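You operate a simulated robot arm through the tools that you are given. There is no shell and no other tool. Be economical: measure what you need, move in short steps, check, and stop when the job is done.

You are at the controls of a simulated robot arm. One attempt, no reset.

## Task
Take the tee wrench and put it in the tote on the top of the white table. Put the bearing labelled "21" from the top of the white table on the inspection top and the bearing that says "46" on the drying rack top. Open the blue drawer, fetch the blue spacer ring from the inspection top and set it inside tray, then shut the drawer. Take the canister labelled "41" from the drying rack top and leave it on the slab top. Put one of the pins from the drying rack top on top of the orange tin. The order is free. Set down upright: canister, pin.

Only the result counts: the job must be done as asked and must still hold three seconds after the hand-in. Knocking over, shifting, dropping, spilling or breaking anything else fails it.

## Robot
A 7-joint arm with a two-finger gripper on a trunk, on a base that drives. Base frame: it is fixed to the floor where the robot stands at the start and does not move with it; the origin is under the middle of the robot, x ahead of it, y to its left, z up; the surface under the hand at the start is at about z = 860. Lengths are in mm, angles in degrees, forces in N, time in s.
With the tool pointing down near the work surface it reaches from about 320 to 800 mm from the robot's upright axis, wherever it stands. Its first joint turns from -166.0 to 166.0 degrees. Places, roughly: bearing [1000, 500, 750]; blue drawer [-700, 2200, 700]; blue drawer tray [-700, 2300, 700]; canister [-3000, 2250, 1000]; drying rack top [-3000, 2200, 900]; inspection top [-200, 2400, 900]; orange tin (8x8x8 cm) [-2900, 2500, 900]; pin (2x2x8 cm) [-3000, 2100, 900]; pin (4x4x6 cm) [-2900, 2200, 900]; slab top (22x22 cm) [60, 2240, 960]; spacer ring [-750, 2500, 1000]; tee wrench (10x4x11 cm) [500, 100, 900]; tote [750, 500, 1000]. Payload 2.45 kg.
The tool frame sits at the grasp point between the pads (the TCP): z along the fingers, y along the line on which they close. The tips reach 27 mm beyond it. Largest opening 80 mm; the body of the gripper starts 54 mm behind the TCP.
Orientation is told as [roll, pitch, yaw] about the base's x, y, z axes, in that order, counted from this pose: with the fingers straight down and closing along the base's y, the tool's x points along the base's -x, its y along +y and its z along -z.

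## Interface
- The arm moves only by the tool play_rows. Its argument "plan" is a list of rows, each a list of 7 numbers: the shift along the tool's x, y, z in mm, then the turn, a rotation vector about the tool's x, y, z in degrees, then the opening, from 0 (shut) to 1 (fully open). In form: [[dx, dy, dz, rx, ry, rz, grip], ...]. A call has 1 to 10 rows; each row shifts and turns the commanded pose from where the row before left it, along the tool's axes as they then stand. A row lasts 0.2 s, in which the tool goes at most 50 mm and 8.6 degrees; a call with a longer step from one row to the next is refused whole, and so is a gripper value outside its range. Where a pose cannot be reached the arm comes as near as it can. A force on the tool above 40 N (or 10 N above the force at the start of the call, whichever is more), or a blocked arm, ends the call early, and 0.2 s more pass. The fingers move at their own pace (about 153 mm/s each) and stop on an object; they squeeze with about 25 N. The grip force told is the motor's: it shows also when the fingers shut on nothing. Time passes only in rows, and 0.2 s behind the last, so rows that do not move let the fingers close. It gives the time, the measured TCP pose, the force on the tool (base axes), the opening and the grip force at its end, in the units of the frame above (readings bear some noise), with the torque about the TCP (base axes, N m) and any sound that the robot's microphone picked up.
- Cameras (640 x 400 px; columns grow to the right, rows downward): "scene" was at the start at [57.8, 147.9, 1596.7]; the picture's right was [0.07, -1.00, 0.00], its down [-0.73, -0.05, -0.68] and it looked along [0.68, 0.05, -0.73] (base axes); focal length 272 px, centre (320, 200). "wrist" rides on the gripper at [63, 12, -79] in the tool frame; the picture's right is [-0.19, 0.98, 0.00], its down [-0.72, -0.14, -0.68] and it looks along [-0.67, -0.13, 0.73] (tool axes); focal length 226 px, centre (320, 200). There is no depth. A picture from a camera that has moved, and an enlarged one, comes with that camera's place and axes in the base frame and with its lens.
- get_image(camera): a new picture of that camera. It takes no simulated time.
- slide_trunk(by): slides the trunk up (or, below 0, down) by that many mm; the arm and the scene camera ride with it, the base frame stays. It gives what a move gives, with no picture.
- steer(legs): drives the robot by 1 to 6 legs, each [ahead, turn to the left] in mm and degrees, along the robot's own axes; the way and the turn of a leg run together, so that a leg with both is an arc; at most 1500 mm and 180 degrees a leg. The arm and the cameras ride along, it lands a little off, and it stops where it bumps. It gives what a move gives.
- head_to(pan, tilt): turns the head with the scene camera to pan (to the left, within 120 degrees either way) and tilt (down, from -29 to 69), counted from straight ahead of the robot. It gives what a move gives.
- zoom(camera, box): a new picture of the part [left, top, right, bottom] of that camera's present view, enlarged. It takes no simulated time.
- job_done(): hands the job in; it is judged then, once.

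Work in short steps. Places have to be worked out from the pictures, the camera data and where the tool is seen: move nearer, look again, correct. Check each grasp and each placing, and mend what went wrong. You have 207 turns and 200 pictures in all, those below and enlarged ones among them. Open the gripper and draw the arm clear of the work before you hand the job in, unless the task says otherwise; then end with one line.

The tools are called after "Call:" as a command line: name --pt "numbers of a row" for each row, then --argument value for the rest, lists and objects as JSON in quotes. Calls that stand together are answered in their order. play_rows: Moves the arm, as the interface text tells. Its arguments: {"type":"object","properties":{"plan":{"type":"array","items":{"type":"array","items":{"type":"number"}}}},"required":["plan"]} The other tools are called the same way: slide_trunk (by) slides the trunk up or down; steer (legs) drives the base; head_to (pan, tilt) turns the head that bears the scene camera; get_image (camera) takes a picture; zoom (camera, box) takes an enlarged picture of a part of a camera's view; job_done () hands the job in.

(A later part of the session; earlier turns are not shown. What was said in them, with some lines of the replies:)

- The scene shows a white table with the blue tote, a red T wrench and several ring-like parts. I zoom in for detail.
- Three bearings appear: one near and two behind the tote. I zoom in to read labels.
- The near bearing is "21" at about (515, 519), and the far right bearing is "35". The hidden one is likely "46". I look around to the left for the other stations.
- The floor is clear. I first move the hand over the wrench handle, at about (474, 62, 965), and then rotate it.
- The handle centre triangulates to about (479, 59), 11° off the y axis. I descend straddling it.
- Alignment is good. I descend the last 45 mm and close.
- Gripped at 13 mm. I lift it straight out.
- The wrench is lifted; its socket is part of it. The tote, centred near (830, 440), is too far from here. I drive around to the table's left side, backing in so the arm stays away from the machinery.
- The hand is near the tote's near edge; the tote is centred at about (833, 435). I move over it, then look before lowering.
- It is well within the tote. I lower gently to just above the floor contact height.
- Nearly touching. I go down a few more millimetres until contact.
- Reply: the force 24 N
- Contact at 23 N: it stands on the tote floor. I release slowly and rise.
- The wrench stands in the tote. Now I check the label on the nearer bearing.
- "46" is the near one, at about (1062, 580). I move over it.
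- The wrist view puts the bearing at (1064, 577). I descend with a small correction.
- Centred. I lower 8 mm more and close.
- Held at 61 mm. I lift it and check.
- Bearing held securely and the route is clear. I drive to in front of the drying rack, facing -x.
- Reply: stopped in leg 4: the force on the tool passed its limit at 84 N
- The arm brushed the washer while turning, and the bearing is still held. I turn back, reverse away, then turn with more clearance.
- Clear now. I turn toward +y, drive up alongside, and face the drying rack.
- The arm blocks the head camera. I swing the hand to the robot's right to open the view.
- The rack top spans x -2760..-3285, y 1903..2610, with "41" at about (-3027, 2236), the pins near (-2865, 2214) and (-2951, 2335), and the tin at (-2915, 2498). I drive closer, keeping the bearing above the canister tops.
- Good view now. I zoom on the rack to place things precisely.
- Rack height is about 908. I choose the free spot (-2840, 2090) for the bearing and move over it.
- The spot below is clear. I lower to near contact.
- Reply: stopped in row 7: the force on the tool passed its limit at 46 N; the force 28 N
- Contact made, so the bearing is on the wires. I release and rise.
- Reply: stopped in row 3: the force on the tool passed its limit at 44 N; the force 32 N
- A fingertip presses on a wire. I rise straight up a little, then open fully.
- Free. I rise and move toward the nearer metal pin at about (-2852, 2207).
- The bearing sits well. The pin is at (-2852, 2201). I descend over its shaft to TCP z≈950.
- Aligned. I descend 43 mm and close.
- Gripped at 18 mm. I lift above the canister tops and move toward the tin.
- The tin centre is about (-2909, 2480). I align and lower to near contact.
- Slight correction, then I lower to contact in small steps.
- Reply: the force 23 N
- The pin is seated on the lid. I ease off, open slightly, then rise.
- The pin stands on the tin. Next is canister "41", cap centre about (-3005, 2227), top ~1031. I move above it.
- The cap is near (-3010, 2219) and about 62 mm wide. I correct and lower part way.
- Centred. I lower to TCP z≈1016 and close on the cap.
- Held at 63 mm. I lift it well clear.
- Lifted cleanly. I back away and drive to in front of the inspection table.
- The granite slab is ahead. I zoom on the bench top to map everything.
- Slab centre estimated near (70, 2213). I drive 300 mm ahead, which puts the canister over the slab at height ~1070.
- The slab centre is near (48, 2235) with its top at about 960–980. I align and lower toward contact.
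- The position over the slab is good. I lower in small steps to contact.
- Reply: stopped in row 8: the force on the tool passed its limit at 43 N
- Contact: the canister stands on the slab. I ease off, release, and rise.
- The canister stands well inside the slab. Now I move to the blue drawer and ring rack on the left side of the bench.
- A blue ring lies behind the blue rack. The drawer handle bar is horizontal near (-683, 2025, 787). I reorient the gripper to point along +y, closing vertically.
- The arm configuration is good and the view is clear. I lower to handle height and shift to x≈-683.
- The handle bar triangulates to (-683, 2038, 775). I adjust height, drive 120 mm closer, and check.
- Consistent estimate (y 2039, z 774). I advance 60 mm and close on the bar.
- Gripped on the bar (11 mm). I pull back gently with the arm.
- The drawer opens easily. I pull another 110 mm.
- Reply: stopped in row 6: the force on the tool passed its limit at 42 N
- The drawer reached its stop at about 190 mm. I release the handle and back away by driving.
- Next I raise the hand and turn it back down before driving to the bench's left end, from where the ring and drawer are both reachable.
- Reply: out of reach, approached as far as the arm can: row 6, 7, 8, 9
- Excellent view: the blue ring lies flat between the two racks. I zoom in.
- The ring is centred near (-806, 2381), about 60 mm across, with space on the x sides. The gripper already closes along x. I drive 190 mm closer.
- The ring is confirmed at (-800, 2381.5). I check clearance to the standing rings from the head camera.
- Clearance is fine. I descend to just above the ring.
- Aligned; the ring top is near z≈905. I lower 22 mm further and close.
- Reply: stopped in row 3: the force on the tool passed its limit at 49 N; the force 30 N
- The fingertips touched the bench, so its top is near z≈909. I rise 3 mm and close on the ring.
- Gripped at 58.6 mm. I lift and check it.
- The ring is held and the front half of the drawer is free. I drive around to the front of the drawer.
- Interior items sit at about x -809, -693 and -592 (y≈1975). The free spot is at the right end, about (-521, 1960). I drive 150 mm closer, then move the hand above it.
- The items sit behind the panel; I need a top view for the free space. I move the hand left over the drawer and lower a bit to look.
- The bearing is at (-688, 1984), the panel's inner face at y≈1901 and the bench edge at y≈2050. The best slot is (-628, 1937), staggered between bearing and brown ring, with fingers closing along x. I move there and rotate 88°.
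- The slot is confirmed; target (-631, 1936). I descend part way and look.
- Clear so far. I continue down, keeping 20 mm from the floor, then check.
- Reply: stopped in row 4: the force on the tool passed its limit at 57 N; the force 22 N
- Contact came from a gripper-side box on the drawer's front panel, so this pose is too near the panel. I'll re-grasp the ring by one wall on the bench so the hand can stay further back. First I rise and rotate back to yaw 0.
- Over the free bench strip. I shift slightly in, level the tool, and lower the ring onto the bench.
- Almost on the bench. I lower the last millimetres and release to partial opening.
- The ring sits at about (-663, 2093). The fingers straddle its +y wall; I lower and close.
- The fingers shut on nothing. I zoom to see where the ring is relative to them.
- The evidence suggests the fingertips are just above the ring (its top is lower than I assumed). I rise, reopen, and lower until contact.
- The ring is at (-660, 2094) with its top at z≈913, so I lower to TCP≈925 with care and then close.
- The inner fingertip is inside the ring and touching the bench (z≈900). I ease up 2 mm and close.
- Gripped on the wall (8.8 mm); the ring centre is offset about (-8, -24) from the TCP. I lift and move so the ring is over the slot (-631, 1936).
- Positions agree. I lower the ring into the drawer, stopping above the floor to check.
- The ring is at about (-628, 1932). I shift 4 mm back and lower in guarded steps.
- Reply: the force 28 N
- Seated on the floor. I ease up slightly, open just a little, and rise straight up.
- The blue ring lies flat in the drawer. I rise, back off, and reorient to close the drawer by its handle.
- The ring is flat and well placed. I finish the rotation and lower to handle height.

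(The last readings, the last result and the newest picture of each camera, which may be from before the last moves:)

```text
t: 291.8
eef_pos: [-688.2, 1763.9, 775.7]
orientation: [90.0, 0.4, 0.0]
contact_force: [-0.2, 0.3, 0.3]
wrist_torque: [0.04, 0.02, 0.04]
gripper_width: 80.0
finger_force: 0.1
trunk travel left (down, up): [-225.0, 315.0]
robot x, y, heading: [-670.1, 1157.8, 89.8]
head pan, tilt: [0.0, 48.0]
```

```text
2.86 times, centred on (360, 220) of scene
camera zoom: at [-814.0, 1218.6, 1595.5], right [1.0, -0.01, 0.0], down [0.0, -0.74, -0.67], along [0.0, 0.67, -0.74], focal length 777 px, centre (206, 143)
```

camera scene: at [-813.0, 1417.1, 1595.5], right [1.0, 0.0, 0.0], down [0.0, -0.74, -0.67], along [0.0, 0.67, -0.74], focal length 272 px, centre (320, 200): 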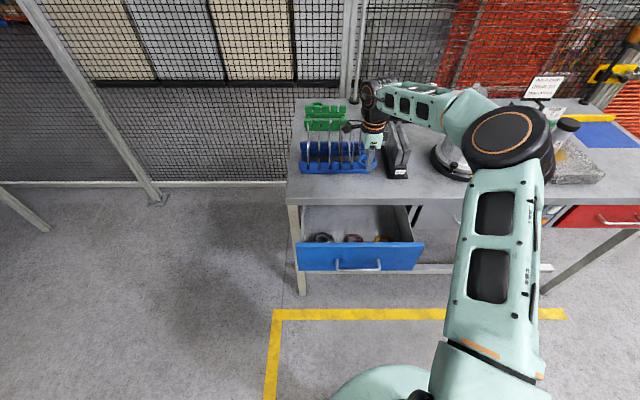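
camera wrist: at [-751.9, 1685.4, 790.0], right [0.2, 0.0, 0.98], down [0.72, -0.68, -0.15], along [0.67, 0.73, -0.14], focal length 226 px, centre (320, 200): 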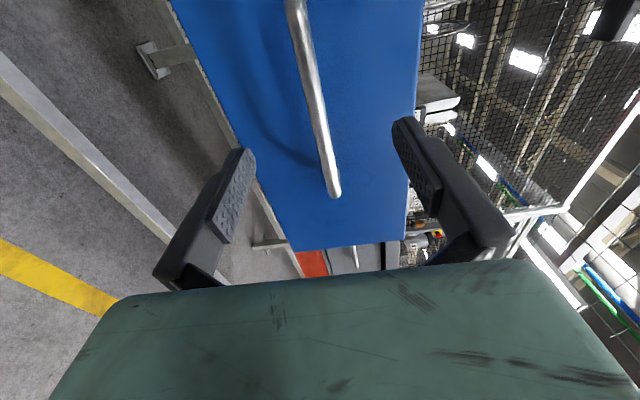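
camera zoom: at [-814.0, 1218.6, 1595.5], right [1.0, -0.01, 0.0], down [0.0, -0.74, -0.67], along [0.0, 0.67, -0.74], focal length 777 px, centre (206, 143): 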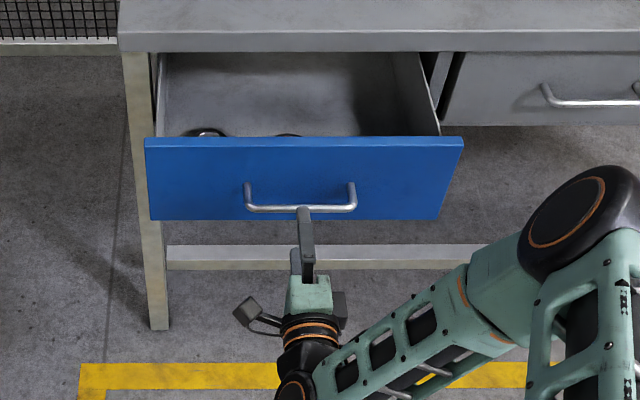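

Height matches. I retract the arm 105 mm, drive 180 mm ahead so the fingers straddle the bar, and check.

Call:
play_rows --pt "0 0 -35 0 0 0 1" --pt "0 0 -35 0 0 0 1" --pt "0 0 -35 0 0 0 1" --pt "0 0 0 0 0 0 1"

Call:
steer --legs '[[175, 0]]'

Call:
get_image --camera "wrist"

```text
t: 292.8
eef_pos: [-686.6, 1655.6, 775.9]
orientation: [89.8, 0.3, -0.1]
contact_force: [-0.8, 0.3, -0.1]
wrist_torque: [-0.01, 0.01, -0.01]
gripper_width: 79.9
finger_force: 0.1
trunk travel left (down, up): [-225.0, 315.0]
robot x, y, heading: [-671.5, 1156.7, 89.4]
head pan, tilt: [0.0, 48.0]
```

```text
t: 294.2
eef_pos: [-682.1, 1831.0, 774.1]
orientation: [90.0, 0.3, -0.4]
contact_force: [-0.5, -0.4, 0.7]
wrist_torque: [0.0, -0.01, -0.02]
gripper_width: 80.0
finger_force: 0.1
trunk travel left (down, up): [-225.0, 315.0]
robot x, y, heading: [-670.9, 1330.7, 89.5]
head pan, tilt: [0.0, 48.0]
```

```text
58 pictures are left
camera wrist: at [-746.4, 1752.8, 789.1], right [0.2, 0.0, 0.98], down [0.71, -0.69, -0.15], along [0.67, 0.73, -0.14], focal length 226 px, centre (320, 200)
```

wrist: 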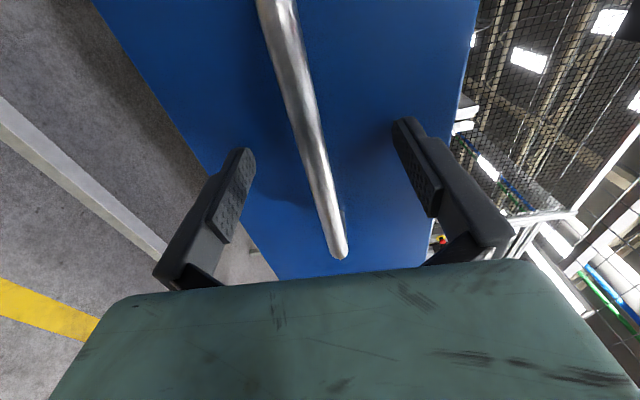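

The bar lies between the fingers. I grip it and push the drawer in gently.

Call:
play_rows --pt "0 0 8 0 0 0 1" --pt "0 0 0 0 0 0 0.4" --pt "0 0 0 0 0 0 0" --pt "0 0 0 0 0 0 0" --pt "0 0 0 0 0 0 0"

Call:
play_rows --pt "0 0 10 0 0 0 0" --pt "0 0 18 0 0 0 0" --pt "0 0 18 0 0 0 0" --pt "0 0 18 0 0 0 0" --pt "0 0 18 0 0 0 0" --pt "0 0 18 0 0 0 0" --pt "0 0 18 0 0 0 0" --pt "0 0 18 0 0 0 0" --pt "0 0 15 0 0 0 0" --pt "0 0 10 0 0 0 0"

Call:
zoom --camera "scene" --box '[280, 130, 460, 290]'

```text
t: 295.4
eef_pos: [-681.4, 1839.9, 774.5]
orientation: [89.9, 0.4, -0.4]
contact_force: [1.0, 0.3, -3.6]
wrist_torque: [0.01, -0.24, 0.23]
gripper_width: 11.7
finger_force: 38.8
trunk travel left (down, up): [-225.0, 315.0]
robot x, y, heading: [-674.1, 1333.1, 89.4]
head pan, tilt: [0.0, 48.0]
```

```text
t: 297.6
eef_pos: [-682.6, 1999.1, 774.3]
orientation: [90.0, 0.6, -0.2]
contact_force: [-6.3, 1.5, 7.3]
wrist_torque: [0.01, -0.25, -0.09]
gripper_width: 11.8
finger_force: 38.8
trunk travel left (down, up): [-225.0, 315.0]
robot x, y, heading: [-669.1, 1334.3, 89.2]
head pan, tilt: [0.0, 48.0]
```

```text
2.50 times, centred on (370, 210) of scene
camera zoom: at [-812.9, 1393.5, 1595.5], right [1.0, -0.01, 0.0], down [-0.01, -0.74, -0.67], along [0.01, 0.67, -0.74], focal length 680 px, centre (195, 175)
```

zoom: 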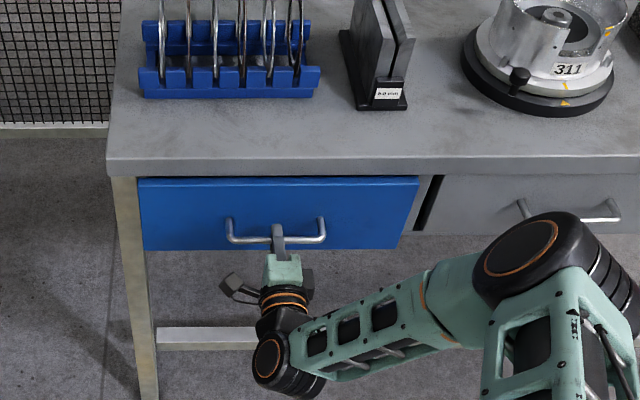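

About 32 mm remain. I push until it seats.

Call:
play_rows --pt "0 0 12 0 0 0 0" --pt "0 0 10 0 0 0 0" --pt "0 0 6 0 0 0 0" --pt "0 0 4 0 0 0 0" --pt "0 0 3 0 0 0 0" --pt "0 0 3 0 0 0 0" --pt "0 0 0 0 0 0 0"

Call:
zoom --camera "scene" --box '[280, 130, 460, 290]'

```text
t: 299.1
eef_pos: [-681.8, 2032.3, 773.9]
orientation: [89.9, 0.5, -0.2]
contact_force: [1.7, -20.0, 16.0]
wrist_torque: [0.04, -0.14, 0.21]
gripper_width: 11.6
finger_force: 38.7
trunk travel left (down, up): [-225.0, 315.0]
robot x, y, heading: [-671.4, 1329.4, 89.4]
head pan, tilt: [0.0, 48.0]
stopped in row 7: the force on the tool passed its limit at 41 N (the readings are from after the stop); the commanded pose is now the measured one
```

```text
2.50 times, centred on (370, 210) of scene
camera zoom: at [-812.3, 1389.5, 1595.8], right [1.0, -0.01, 0.0], down [-0.01, -0.74, -0.67], along [0.01, 0.67, -0.74], focal length 680 px, centre (195, 175)
```

zoom: 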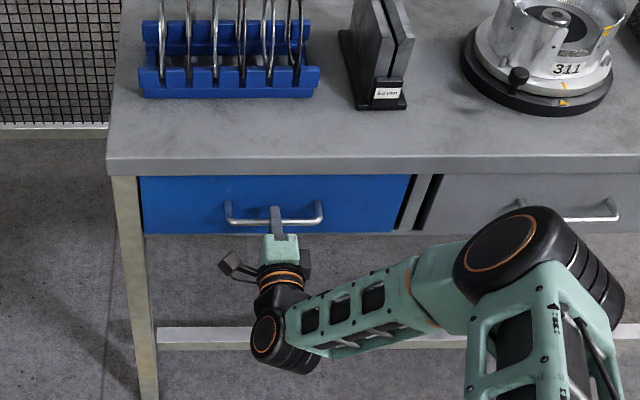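

The drawer is shut. I release and back away.

Call:
play_rows --pt "0 0 0 0 0 0 0.5" --pt "0 0 0 0 0 0 1" --pt "0 0 0 0 0 0 1" --pt "0 0 -35 0 0 0 1" --pt "0 0 -40 0 0 0 1" --pt "0 0 0 0 0 0 1"

Call:
steer --legs '[[-200, 0]]'

Call:
zoom --camera "scene" --box '[260, 100, 460, 260]'

```text
t: 300.5
eef_pos: [-678.7, 1960.7, 773.1]
orientation: [89.7, 0.5, -0.3]
contact_force: [0.2, 0.2, -0.4]
wrist_torque: [0.0, -0.02, -0.02]
gripper_width: 80.0
finger_force: 0.0
trunk travel left (down, up): [-225.0, 315.0]
robot x, y, heading: [-668.4, 1332.4, 89.5]
head pan, tilt: [0.0, 48.0]
```

```text
t: 302.1
eef_pos: [-677.9, 1755.8, 772.7]
orientation: [89.7, 0.4, -0.7]
contact_force: [0.4, 0.6, 0.0]
wrist_torque: [0.03, -0.02, 0.02]
gripper_width: 80.2
finger_force: 0.0
trunk travel left (down, up): [-225.0, 315.0]
robot x, y, heading: [-672.2, 1121.5, 89.1]
head pan, tilt: [0.0, 48.0]
```

```text
2.50 times, centred on (360, 180) of scene
camera zoom: at [-814.8, 1187.7, 1595.5], right [1.0, -0.02, 0.0], down [-0.01, -0.74, -0.67], along [0.01, 0.67, -0.74], focal length 680 px, centre (220, 250)
```

zoom: 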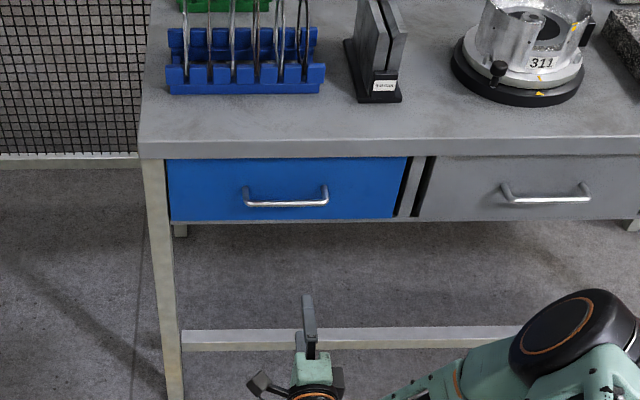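

The drawer is shut. Now for bearing "21": I raise the hand, turn it down, and drive to the front of the white table.

Call:
play_rows --pt "0 45 0 0 0 0 1" --pt "0 45 0 0 0 0 1" --pt "0 45 0 0 0 0 1" --pt "0 45 0 0 0 0 1" --pt "0 45 0 0 0 0 1" --pt "0 45 0 0 0 0 1" --pt "0 45 0 0 0 0 1" --pt "0 0 0 8.2 0 0 1" --pt "0 0 0 8.2 0 0 1" --pt "0 0 0 8.2 0 0 1"

Call:
play_rows --pt "0 0 0 8.2 0 0 1" --pt "0 0 0 8.2 0 0 1" --pt "0 0 0 8.2 0 0 1" --pt "0 0 0 8.2 0 0 1" --pt "0 0 0 8.2 0 0 1" --pt "0 0 0 8.2 0 0 1" --pt "0 0 0 8.2 0 0 1" --pt "0 0 0 7.7 0 0 1" --pt "0 0 0 0 0 0 1"

Call:
steer --legs '[[0, -179], [620, 0], [0, 90], [650, 0]]'

Call:
get_image --camera "scene"

Call:
get_image --camera "wrist"

```text
t: 304.3
eef_pos: [-674.9, 1756.7, 1087.7]
orientation: [64.9, 0.5, -1.0]
contact_force: [-0.4, 0.1, 0.3]
wrist_torque: [-0.01, -0.02, 0.03]
gripper_width: 79.9
finger_force: 0.1
trunk travel left (down, up): [-225.0, 315.0]
robot x, y, heading: [-673.7, 1125.3, 88.7]
head pan, tilt: [0.0, 48.0]
```

```text
t: 306.3
eef_pos: [-676.0, 1756.6, 1086.6]
orientation: [-0.1, 0.5, -0.8]
contact_force: [-0.9, 0.1, -0.2]
wrist_torque: [0.0, -0.02, 0.01]
gripper_width: 80.0
finger_force: 0.1
trunk travel left (down, up): [-225.0, 315.0]
robot x, y, heading: [-674.5, 1123.8, 89.1]
head pan, tilt: [0.0, 48.0]
```

```text
t: 324.3
eef_pos: [683.7, 721.6, 1087.2]
orientation: [-0.1, 0.5, -80.4]
contact_force: [0.8, 0.2, 0.4]
wrist_torque: [0.03, 0.01, -0.02]
gripper_width: 80.0
finger_force: 0.0
trunk travel left (down, up): [-225.0, 315.0]
robot x, y, heading: [59.6, 606.9, 9.4]
head pan, tilt: [0.0, 48.0]
```

```text
54 pictures are left
camera scene: at [93.8, 758.2, 1595.4], right [0.17, -0.99, 0.0], down [-0.73, -0.12, -0.67], along [0.66, 0.11, -0.74], focal length 272 px, centre (320, 200)
```

scene: 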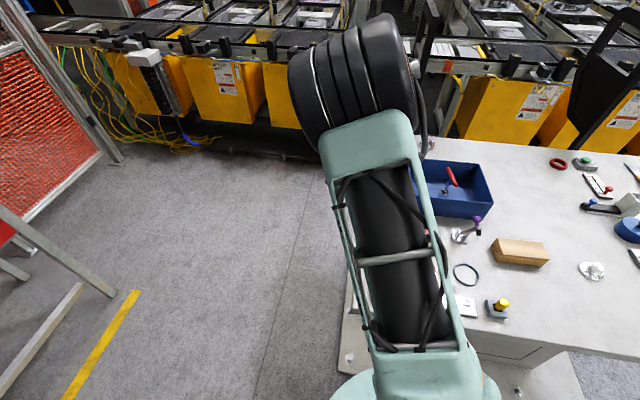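

```text
53 pictures are left
camera wrist: at [684.3, 787.2, 1167.3], right [1.0, -0.03, 0.0], down [-0.02, -0.74, 0.68], along [-0.02, -0.68, -0.74], focal length 226 px, centre (320, 200)
```

wrist: 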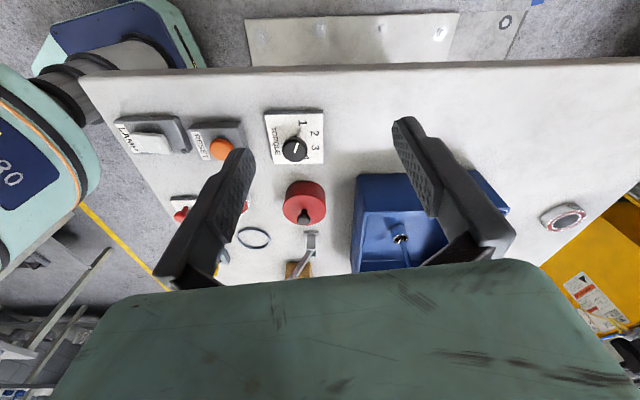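

I move the hand over bearing "21" at about (515, 519).

Call:
play_rows --pt "-28.7 -33.4 0 0 0 0 1" --pt "-28.7 -33.4 0 0 0 0 1" --pt "-28.7 -33.4 0 0 0 0 1" --pt "-28.7 -33.4 0 0 0 0 1" --pt "-28.7 -33.4 0 0 0 0 1" --pt "-28.7 -33.4 0 0 0 0 1" --pt "0 0 0 0 0 0 1"

Call:
get_image --camera "wrist"

Call:
get_image --camera "scene"

```text
t: 325.9
eef_pos: [513.1, 517.4, 1083.9]
orientation: [0.0, 0.5, -80.3]
contact_force: [0.2, 0.2, 0.6]
wrist_torque: [0.03, -0.05, 0.02]
gripper_width: 80.0
finger_force: 0.0
trunk travel left (down, up): [-225.0, 315.0]
robot x, y, heading: [60.5, 611.7, 9.8]
head pan, tilt: [0.0, 48.0]
```

```text
52 pictures are left
camera wrist: at [514.6, 582.4, 1165.8], right [1.0, -0.02, 0.0], down [-0.02, -0.74, 0.68], along [-0.02, -0.67, -0.74], focal length 226 px, centre (320, 200)
```

wrist: 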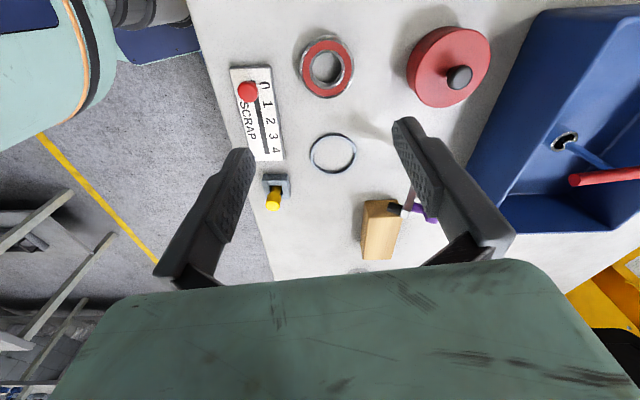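

```text
51 pictures are left
camera scene: at [92.6, 757.5, 1595.5], right [0.17, -0.99, 0.0], down [-0.73, -0.12, -0.67], along [0.66, 0.11, -0.74], focal length 272 px, centre (320, 200)
```

scene: 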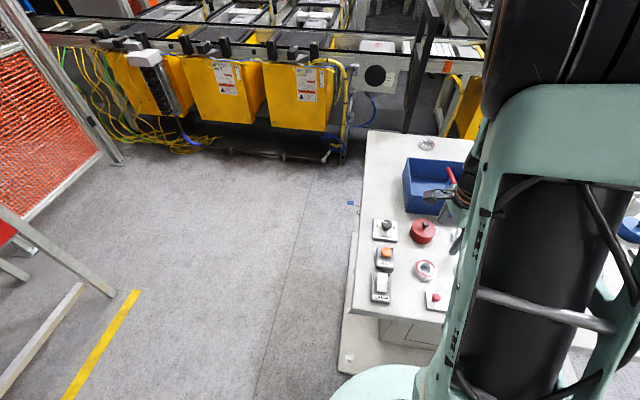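

The bearing is at (519, 523). I correct and descend part way.

Call:
play_rows --pt "4.9 6.9 40 0 0 0 1" --pt "0 0 45 0 0 0 1" --pt "0 0 45 0 0 0 1" --pt "0 0 25 0 0 0 1" --pt "0 0 0 0 0 0 1"

Call:
get_image --camera "wrist"

```text
t: 327.1
eef_pos: [518.3, 526.5, 927.9]
orientation: [0.1, 0.5, -80.4]
contact_force: [-1.2, -0.5, -0.1]
wrist_torque: [0.0, 0.0, -0.01]
gripper_width: 80.0
finger_force: 0.1
trunk travel left (down, up): [-225.0, 315.0]
robot x, y, heading: [61.4, 608.0, 9.5]
head pan, tilt: [0.0, 48.0]
```

```text
50 pictures are left
camera wrist: at [519.8, 590.7, 1008.9], right [1.0, -0.03, 0.0], down [-0.02, -0.74, 0.68], along [-0.02, -0.68, -0.74], focal length 226 px, centre (320, 200)
```

wrist: 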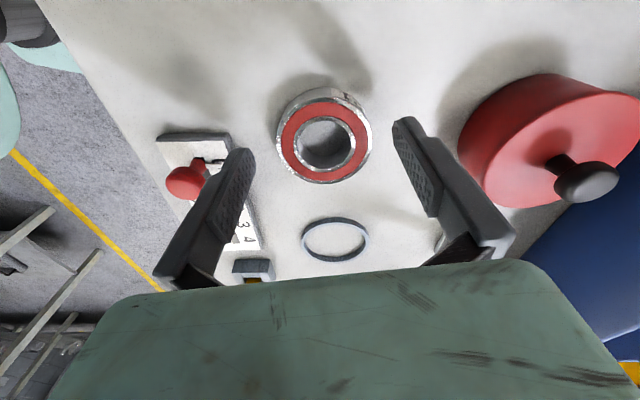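

Aligned. I descend 35 mm and close.

Call:
play_rows --pt "-2.2 2.1 18 0 0 0 1" --pt "0 0 12 0 0 0 1" --pt "0 0 4 0 0 0 1" --pt "0 0 0 0 0 0 1" --pt "0 0 0 0 0 0 0.5" --pt "0 0 0 0 0 0 0" --pt "0 0 0 0 0 0 0" --pt "0 0 0 0 0 0 0"

Call:
play_rows --pt "0 0 -20 0 0 0 0" --pt "0 0 -45 0 0 0 0" --pt "0 0 -45 0 0 0 0" --pt "0 0 -45 0 0 0 0" --pt "0 0 -45 0 0 0 0" --pt "0 0 -45 0 0 0 0" --pt "0 0 0 0 0 0 0"

Call:
get_image --camera "wrist"

```text
t: 328.0
eef_pos: [519.5, 525.5, 898.1]
orientation: [-0.1, 0.4, -80.3]
contact_force: [-7.6, 3.0, 27.1]
wrist_torque: [-0.25, 1.18, 0.02]
gripper_width: 75.4
finger_force: 0.0
trunk travel left (down, up): [-225.0, 315.0]
robot x, y, heading: [56.0, 609.5, 9.6]
head pan, tilt: [0.0, 48.0]
stopped in row 4: the force on the tool passed its limit at 42 N (the readings are from after the stop); the commanded pose is now the measured one
```

```text
t: 329.6
eef_pos: [521.9, 524.7, 1140.8]
orientation: [-0.2, 0.6, -80.5]
contact_force: [-0.8, -0.6, -1.9]
wrist_torque: [0.04, 0.05, 0.01]
gripper_width: 61.1
finger_force: 24.8
trunk travel left (down, up): [-225.0, 315.0]
robot x, y, heading: [61.7, 607.3, 9.6]
head pan, tilt: [0.0, 48.0]
```

```text
49 pictures are left
camera wrist: at [523.6, 589.0, 1222.6], right [1.0, -0.03, 0.0], down [-0.02, -0.74, 0.68], along [-0.02, -0.68, -0.74], focal length 226 px, centre (320, 200)
```

wrist: 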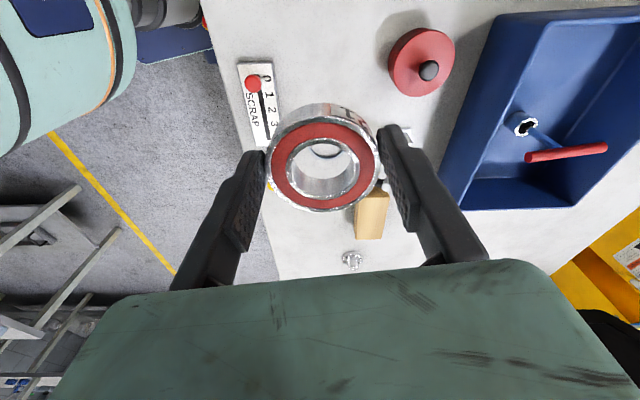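

The bearing is held at 61 mm (the tip only grazed the panel beside it). I drive to the inspection bench, back to the free front strip near (-660, 2095).

Call:
steer --legs '[[-250, 0], [0, 170.4], [565, 0], [0, -90], [800, 0]]'

Call:
get_image --camera "scene"

Call:
get_image --camera "wrist"

```text
t: 349.2
eef_pos: [-532.4, 1820.9, 1140.6]
orientation: [-0.1, 0.5, -3.1]
contact_force: [1.1, 0.2, -3.0]
wrist_torque: [0.01, 0.01, -0.05]
gripper_width: 61.0
finger_force: 25.2
trunk travel left (down, up): [-225.0, 315.0]
robot x, y, heading: [-715.8, 1385.5, 86.4]
head pan, tilt: [0.0, 48.0]
```

```text
48 pictures are left
camera scene: at [-853.1, 1459.4, 1595.5], right [1.0, -0.06, 0.0], down [-0.05, -0.74, -0.67], along [0.04, 0.67, -0.74], focal length 272 px, centre (320, 200)
```

scene: 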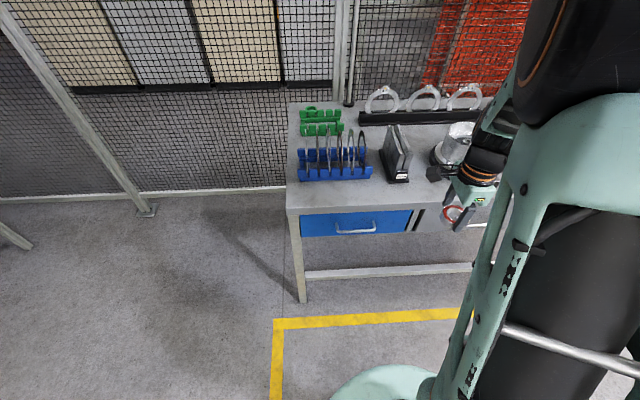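

```text
47 pictures are left
camera wrist: at [-593.6, 1837.8, 1221.9], right [0.25, 0.97, 0.0], down [0.72, -0.18, 0.68], along [0.65, -0.17, -0.74], focal length 226 px, centre (320, 200)
```

wrist: 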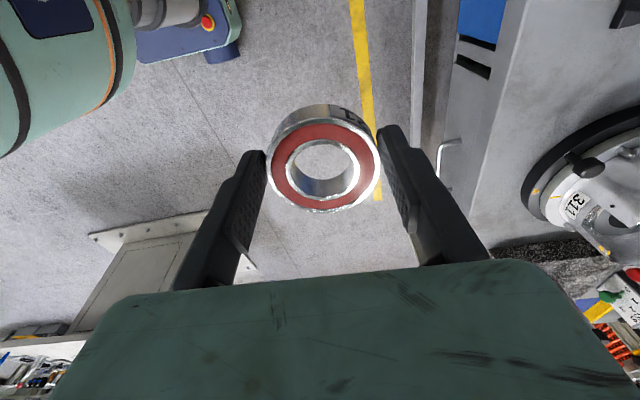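

I move the bearing over the strip at (-665, 2095).

Call:
play_rows --pt "21 38.1 0 0 0 0 0" --pt "21 38.1 0 0 0 0 0" --pt "21 38.1 0 0 0 0 0" --pt "21 38.1 0 0 0 0 0" --pt "21 38.1 0 0 0 0 0" --pt "21 38.1 0 0 0 0 0" --pt "21 38.1 0 0 0 0 0" --pt "0 0 45 0 0 0 0" --pt "0 0 45 0 0 0 0" --pt "0 0 0 0 0 0 0"

Call:
get_image --camera "wrist"

Call:
zoom --camera "scene" --box '[280, 90, 450, 240]'

```text
t: 351.4
eef_pos: [-663.6, 2097.7, 1056.3]
orientation: [0.0, 0.5, -3.3]
contact_force: [0.3, -0.1, -2.5]
wrist_torque: [-0.04, 0.03, 0.02]
gripper_width: 61.1
finger_force: 24.7
trunk travel left (down, up): [-225.0, 315.0]
robot x, y, heading: [-715.7, 1390.4, 86.9]
head pan, tilt: [0.0, 48.0]
```

```text
46 pictures are left
camera wrist: at [-726.2, 2113.6, 1136.0], right [0.25, 0.97, 0.0], down [0.71, -0.18, 0.68], along [0.65, -0.17, -0.74], focal length 226 px, centre (320, 200)
```

wrist: 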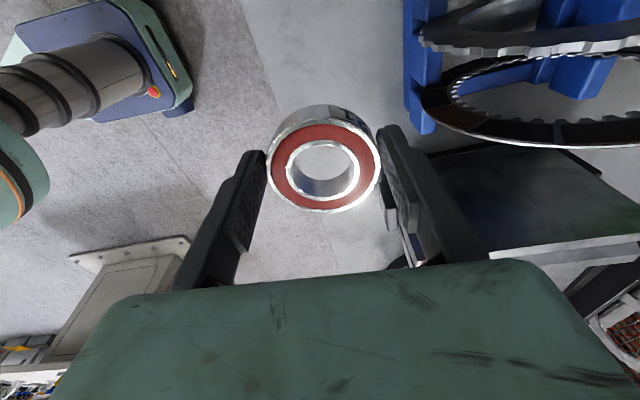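

```text
2.67 times, centred on (365, 165) of scene
camera zoom: at [-853.6, 1458.5, 1595.5], right [1.0, -0.06, 0.0], down [-0.05, -0.74, -0.67], along [0.04, 0.67, -0.74], focal length 725 px, centre (200, 293)
```

zoom: 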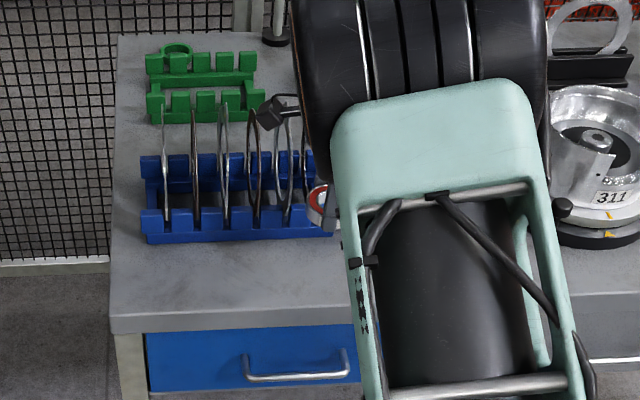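

I lower toward the bench; contact is expected near TCP z≈935–945.

Call:
play_rows --pt "0 0 40 0 0 0 0" --pt "0 0 40 0 0 0 0" --pt "0 0 15 0 0 0 0" --pt "0 0 4 0 0 0 0" --pt "0 0 2 0 0 0 0" --pt "0 0 2 0 0 0 0" --pt "0 0 2 0 0 0 0" --pt "0 0 2 0 0 0 0" --pt "0 0 2 0 0 0 0"

Call:
get_image --camera "wrist"

```text
t: 353.4
eef_pos: [-665.4, 2094.7, 943.5]
orientation: [-0.1, 0.5, -3.2]
contact_force: [-0.6, 0.2, -2.6]
wrist_torque: [0.0, 0.02, 0.01]
gripper_width: 61.2
finger_force: 25.1
trunk travel left (down, up): [-225.0, 315.0]
robot x, y, heading: [-718.2, 1386.1, 86.6]
head pan, tilt: [0.0, 48.0]
```

```text
44 pictures are left
camera wrist: at [-727.6, 2111.7, 1024.5], right [0.25, 0.97, 0.0], down [0.71, -0.18, 0.68], along [0.65, -0.17, -0.74], focal length 226 px, centre (320, 200)
```

wrist: 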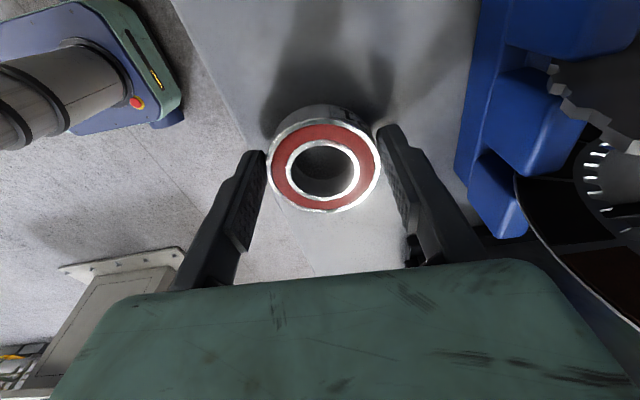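

I shift it 12 mm further onto the bench and continue down to contact.

Call:
play_rows --pt "0 12 0 0 0 0 0" --pt "0 0 2 0 0 0 0" --pt "0 0 2 0 0 0 0" --pt "0 0 2 0 0 0 0" --pt "0 0 2 0 0 0 0" --pt "0 0 2 0 0 0 0" --pt "0 0 0 0 0 0 0"

```text
t: 355.0
eef_pos: [-664.0, 2107.0, 936.2]
orientation: [0.3, 0.5, -3.2]
contact_force: [-0.5, 2.3, 23.8]
wrist_torque: [-0.01, -0.15, -0.11]
gripper_width: 61.5
finger_force: 25.1
trunk travel left (down, up): [-225.0, 315.0]
robot x, y, heading: [-715.1, 1388.3, 86.5]
head pan, tilt: [0.0, 48.0]
```

Contact at 24 N. I release gently and rise.

Call:
play_rows --pt "0 0 -1.5 0 0 0 0" --pt "0 0 0 0 0 0 0.85" --pt "0 0 0 0 0 0 0.88" --pt "0 0 -15 0 0 0 0.88" --pt "0 0 -30 0 0 0 0.88" --pt "0 0 -45 0 0 0 0.88" --pt "0 0 -45 0 0 0 1" --pt "0 0 -45 0 0 0 1" --pt "0 0 0 0 0 0 1"

Call:
get_image --camera "wrist"

```text
t: 357.0
eef_pos: [-661.9, 2104.2, 1119.1]
orientation: [-0.1, 0.5, -3.3]
contact_force: [0.0, -0.1, 0.0]
wrist_torque: [-0.02, 0.01, 0.01]
gripper_width: 79.9
finger_force: 0.0
trunk travel left (down, up): [-225.0, 315.0]
robot x, y, heading: [-713.8, 1394.9, 86.6]
head pan, tilt: [0.0, 48.0]
```

```text
43 pictures are left
camera wrist: at [-724.5, 2119.8, 1200.5], right [0.25, 0.97, 0.0], down [0.71, -0.18, 0.68], along [0.65, -0.17, -0.74], focal length 226 px, centre (320, 200)
```

wrist: 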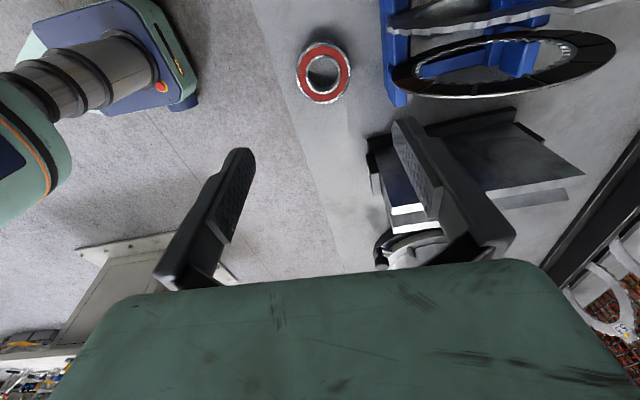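

The bearing "21" rests on the inspection top. I back away and take a final look around.

Call:
steer --legs '[[-450, 0]]'

Call:
head_to --pan 5 --tilt 32

Call:
get_image --camera "scene"

Call:
head_to --pan -100 --tilt 25

Call:
get_image --camera "scene"

Call:
head_to --pan 75 --tilt 15

Call:
get_image --camera "scene"

```text
t: 359.7
eef_pos: [-691.4, 1669.0, 1119.8]
orientation: [0.0, 0.5, -3.1]
contact_force: [0.0, -0.7, 0.1]
wrist_torque: [0.02, -0.01, 0.0]
gripper_width: 80.0
finger_force: 0.0
trunk travel left (down, up): [-225.0, 315.0]
robot x, y, heading: [-741.0, 952.1, 86.7]
head pan, tilt: [0.0, 48.0]
```

```text
t: 360.5
eef_pos: [-690.1, 1670.0, 1119.0]
orientation: [0.0, 0.5, -2.9]
contact_force: [-0.5, 0.1, -0.6]
wrist_torque: [0.01, -0.04, 0.0]
gripper_width: 79.9
finger_force: 0.1
trunk travel left (down, up): [-225.0, 315.0]
robot x, y, heading: [-742.5, 953.9, 86.8]
head pan, tilt: [5.0, 32.0]
```

```text
42 pictures are left
camera scene: at [-886.7, 1034.1, 1619.1], right [1.0, 0.03, 0.0], down [0.02, -0.53, -0.85], along [-0.02, 0.85, -0.53], focal length 272 px, centre (320, 200)
```

scene: 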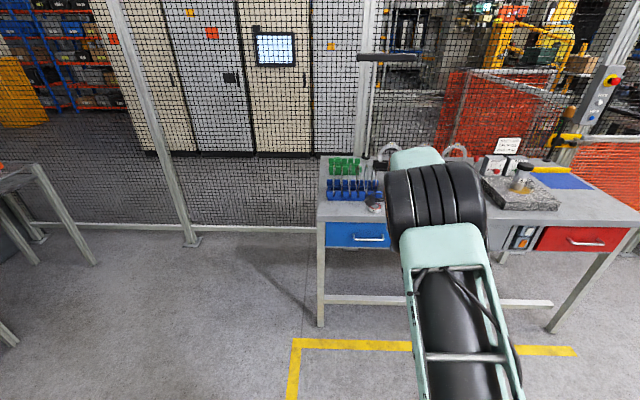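

```text
t: 362.3
eef_pos: [-690.1, 1669.8, 1119.0]
orientation: [0.0, 0.5, -2.9]
contact_force: [-0.1, -0.7, -0.9]
wrist_torque: [0.02, 0.0, -0.02]
gripper_width: 79.9
finger_force: 0.0
trunk travel left (down, up): [-225.0, 315.0]
robot x, y, heading: [-739.9, 954.6, 86.9]
head pan, tilt: [-100.0, 25.0]
```

```text
41 pictures are left
camera scene: at [-794.4, 923.4, 1630.3], right [-0.23, -0.97, 0.0], down [-0.41, 0.1, -0.91], along [0.88, -0.21, -0.42], focal length 272 px, centre (320, 200)
```

scene: 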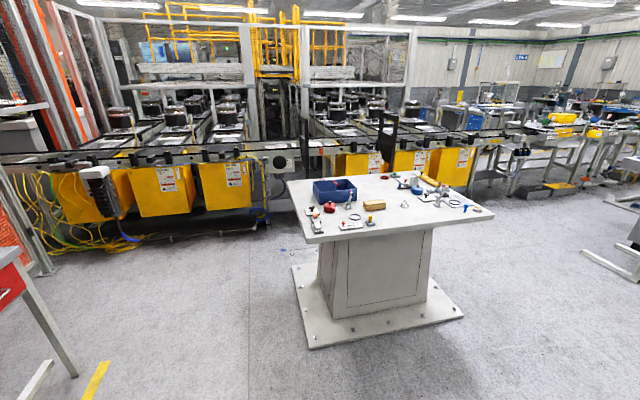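

```text
t: 364.9
eef_pos: [-691.0, 1668.5, 1119.1]
orientation: [0.0, 0.4, -3.0]
contact_force: [-0.3, 0.0, -0.7]
wrist_torque: [-0.02, -0.01, -0.03]
gripper_width: 80.2
finger_force: 0.0
trunk travel left (down, up): [-225.0, 315.0]
robot x, y, heading: [-740.9, 954.1, 86.7]
head pan, tilt: [75.0, 15.0]
```

```text
40 pictures are left
camera scene: at [-972.8, 974.0, 1646.5], right [0.31, 0.95, 0.0], down [0.25, -0.08, -0.97], along [-0.92, 0.3, -0.26], focal length 272 px, centre (320, 200)
```

scene: 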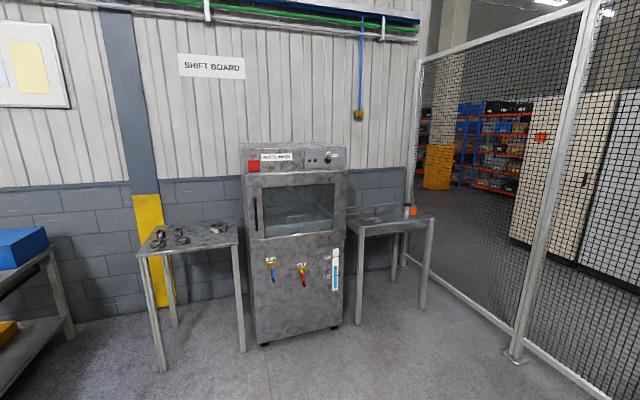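

Call:
zoom --camera "scene" --box '[345, 190, 445, 245]'

Call:
head_to --pan -100 --tilt 25

Call:
zoom --camera "scene" --box '[290, 165, 400, 245]'

Call:
head_to --pan 10 --tilt 32

Call:
zoom --camera "scene" --box '[310, 140, 480, 260]'

```text
6.40 times, centred on (395, 218) of scene
camera zoom: at [-972.8, 974.0, 1646.5], right [0.31, 0.95, 0.0], down [0.25, -0.08, -0.97], along [-0.92, 0.3, -0.26], focal length 1740 px, centre (-160, 88)
```

zoom: 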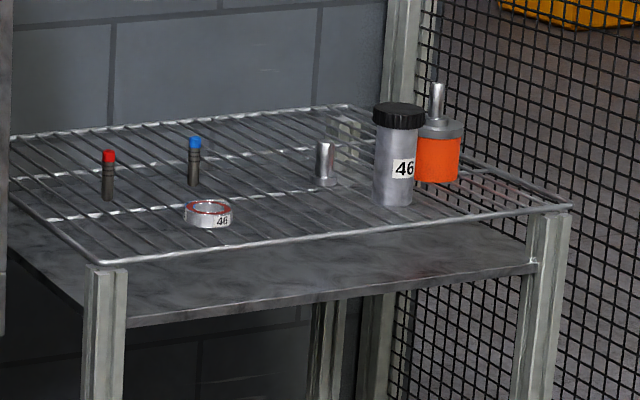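

```text
t: 367.6
eef_pos: [-690.9, 1668.5, 1118.7]
orientation: [0.0, 0.5, -3.0]
contact_force: [0.0, -0.3, -0.3]
wrist_torque: [-0.02, -0.01, -0.03]
gripper_width: 80.0
finger_force: 0.0
trunk travel left (down, up): [-225.0, 315.0]
robot x, y, heading: [-739.2, 954.5, 86.5]
head pan, tilt: [-100.0, 25.0]
```

```text
5.00 times, centred on (345, 205) of scene
camera zoom: at [-794.4, 923.4, 1630.3], right [-0.23, -0.97, 0.0], down [-0.41, 0.1, -0.91], along [0.88, -0.21, -0.42], focal length 1359 px, centre (195, 175)
```

zoom: 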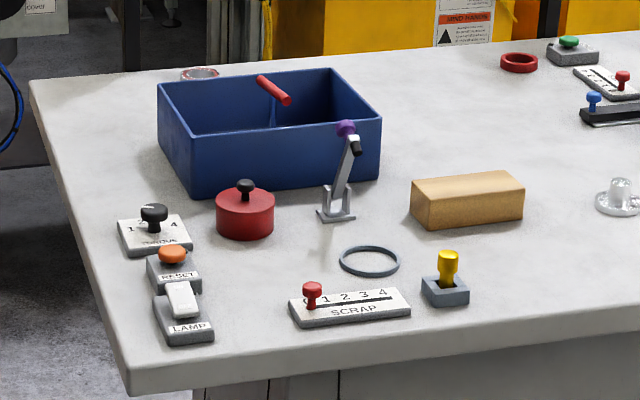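

```text
t: 369.4
eef_pos: [-691.4, 1670.4, 1118.6]
orientation: [0.0, 0.5, -3.0]
contact_force: [1.0, 0.8, 0.0]
wrist_torque: [0.0, 0.0, -0.01]
gripper_width: 80.0
finger_force: 0.0
trunk travel left (down, up): [-225.0, 315.0]
robot x, y, heading: [-741.7, 953.3, 86.7]
head pan, tilt: [10.0, 32.0]
```

```text
3.33 times, centred on (395, 200) of scene
camera zoom: at [-894.5, 1033.6, 1619.1], right [0.99, 0.12, 0.0], down [0.06, -0.53, -0.85], along [-0.1, 0.84, -0.53], focal length 906 px, centre (70, 200)
```

zoom: 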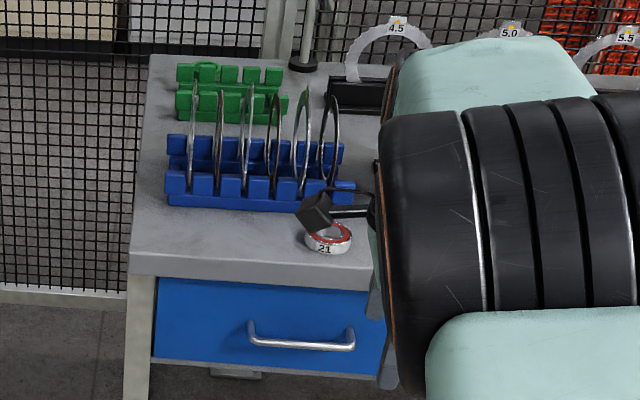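

Everything checks out: the pin is upright on the tin, "46" is on the rack, the wrench is in the tote, "41" is on the slab, "21" is on the inspection top, and the drawer is shut with the ring inside. The gripper is open and clear, so I hand in.

Call:
job_done

```text
The job is handed in.
```

The job is handed in, and every item is placed as asked. The last pictures confirmed all of it except the ring, which I saw flat in the drawer before shutting it. On the way, the arm bumped the parts washer once; I saw nothing out of place there afterwards.
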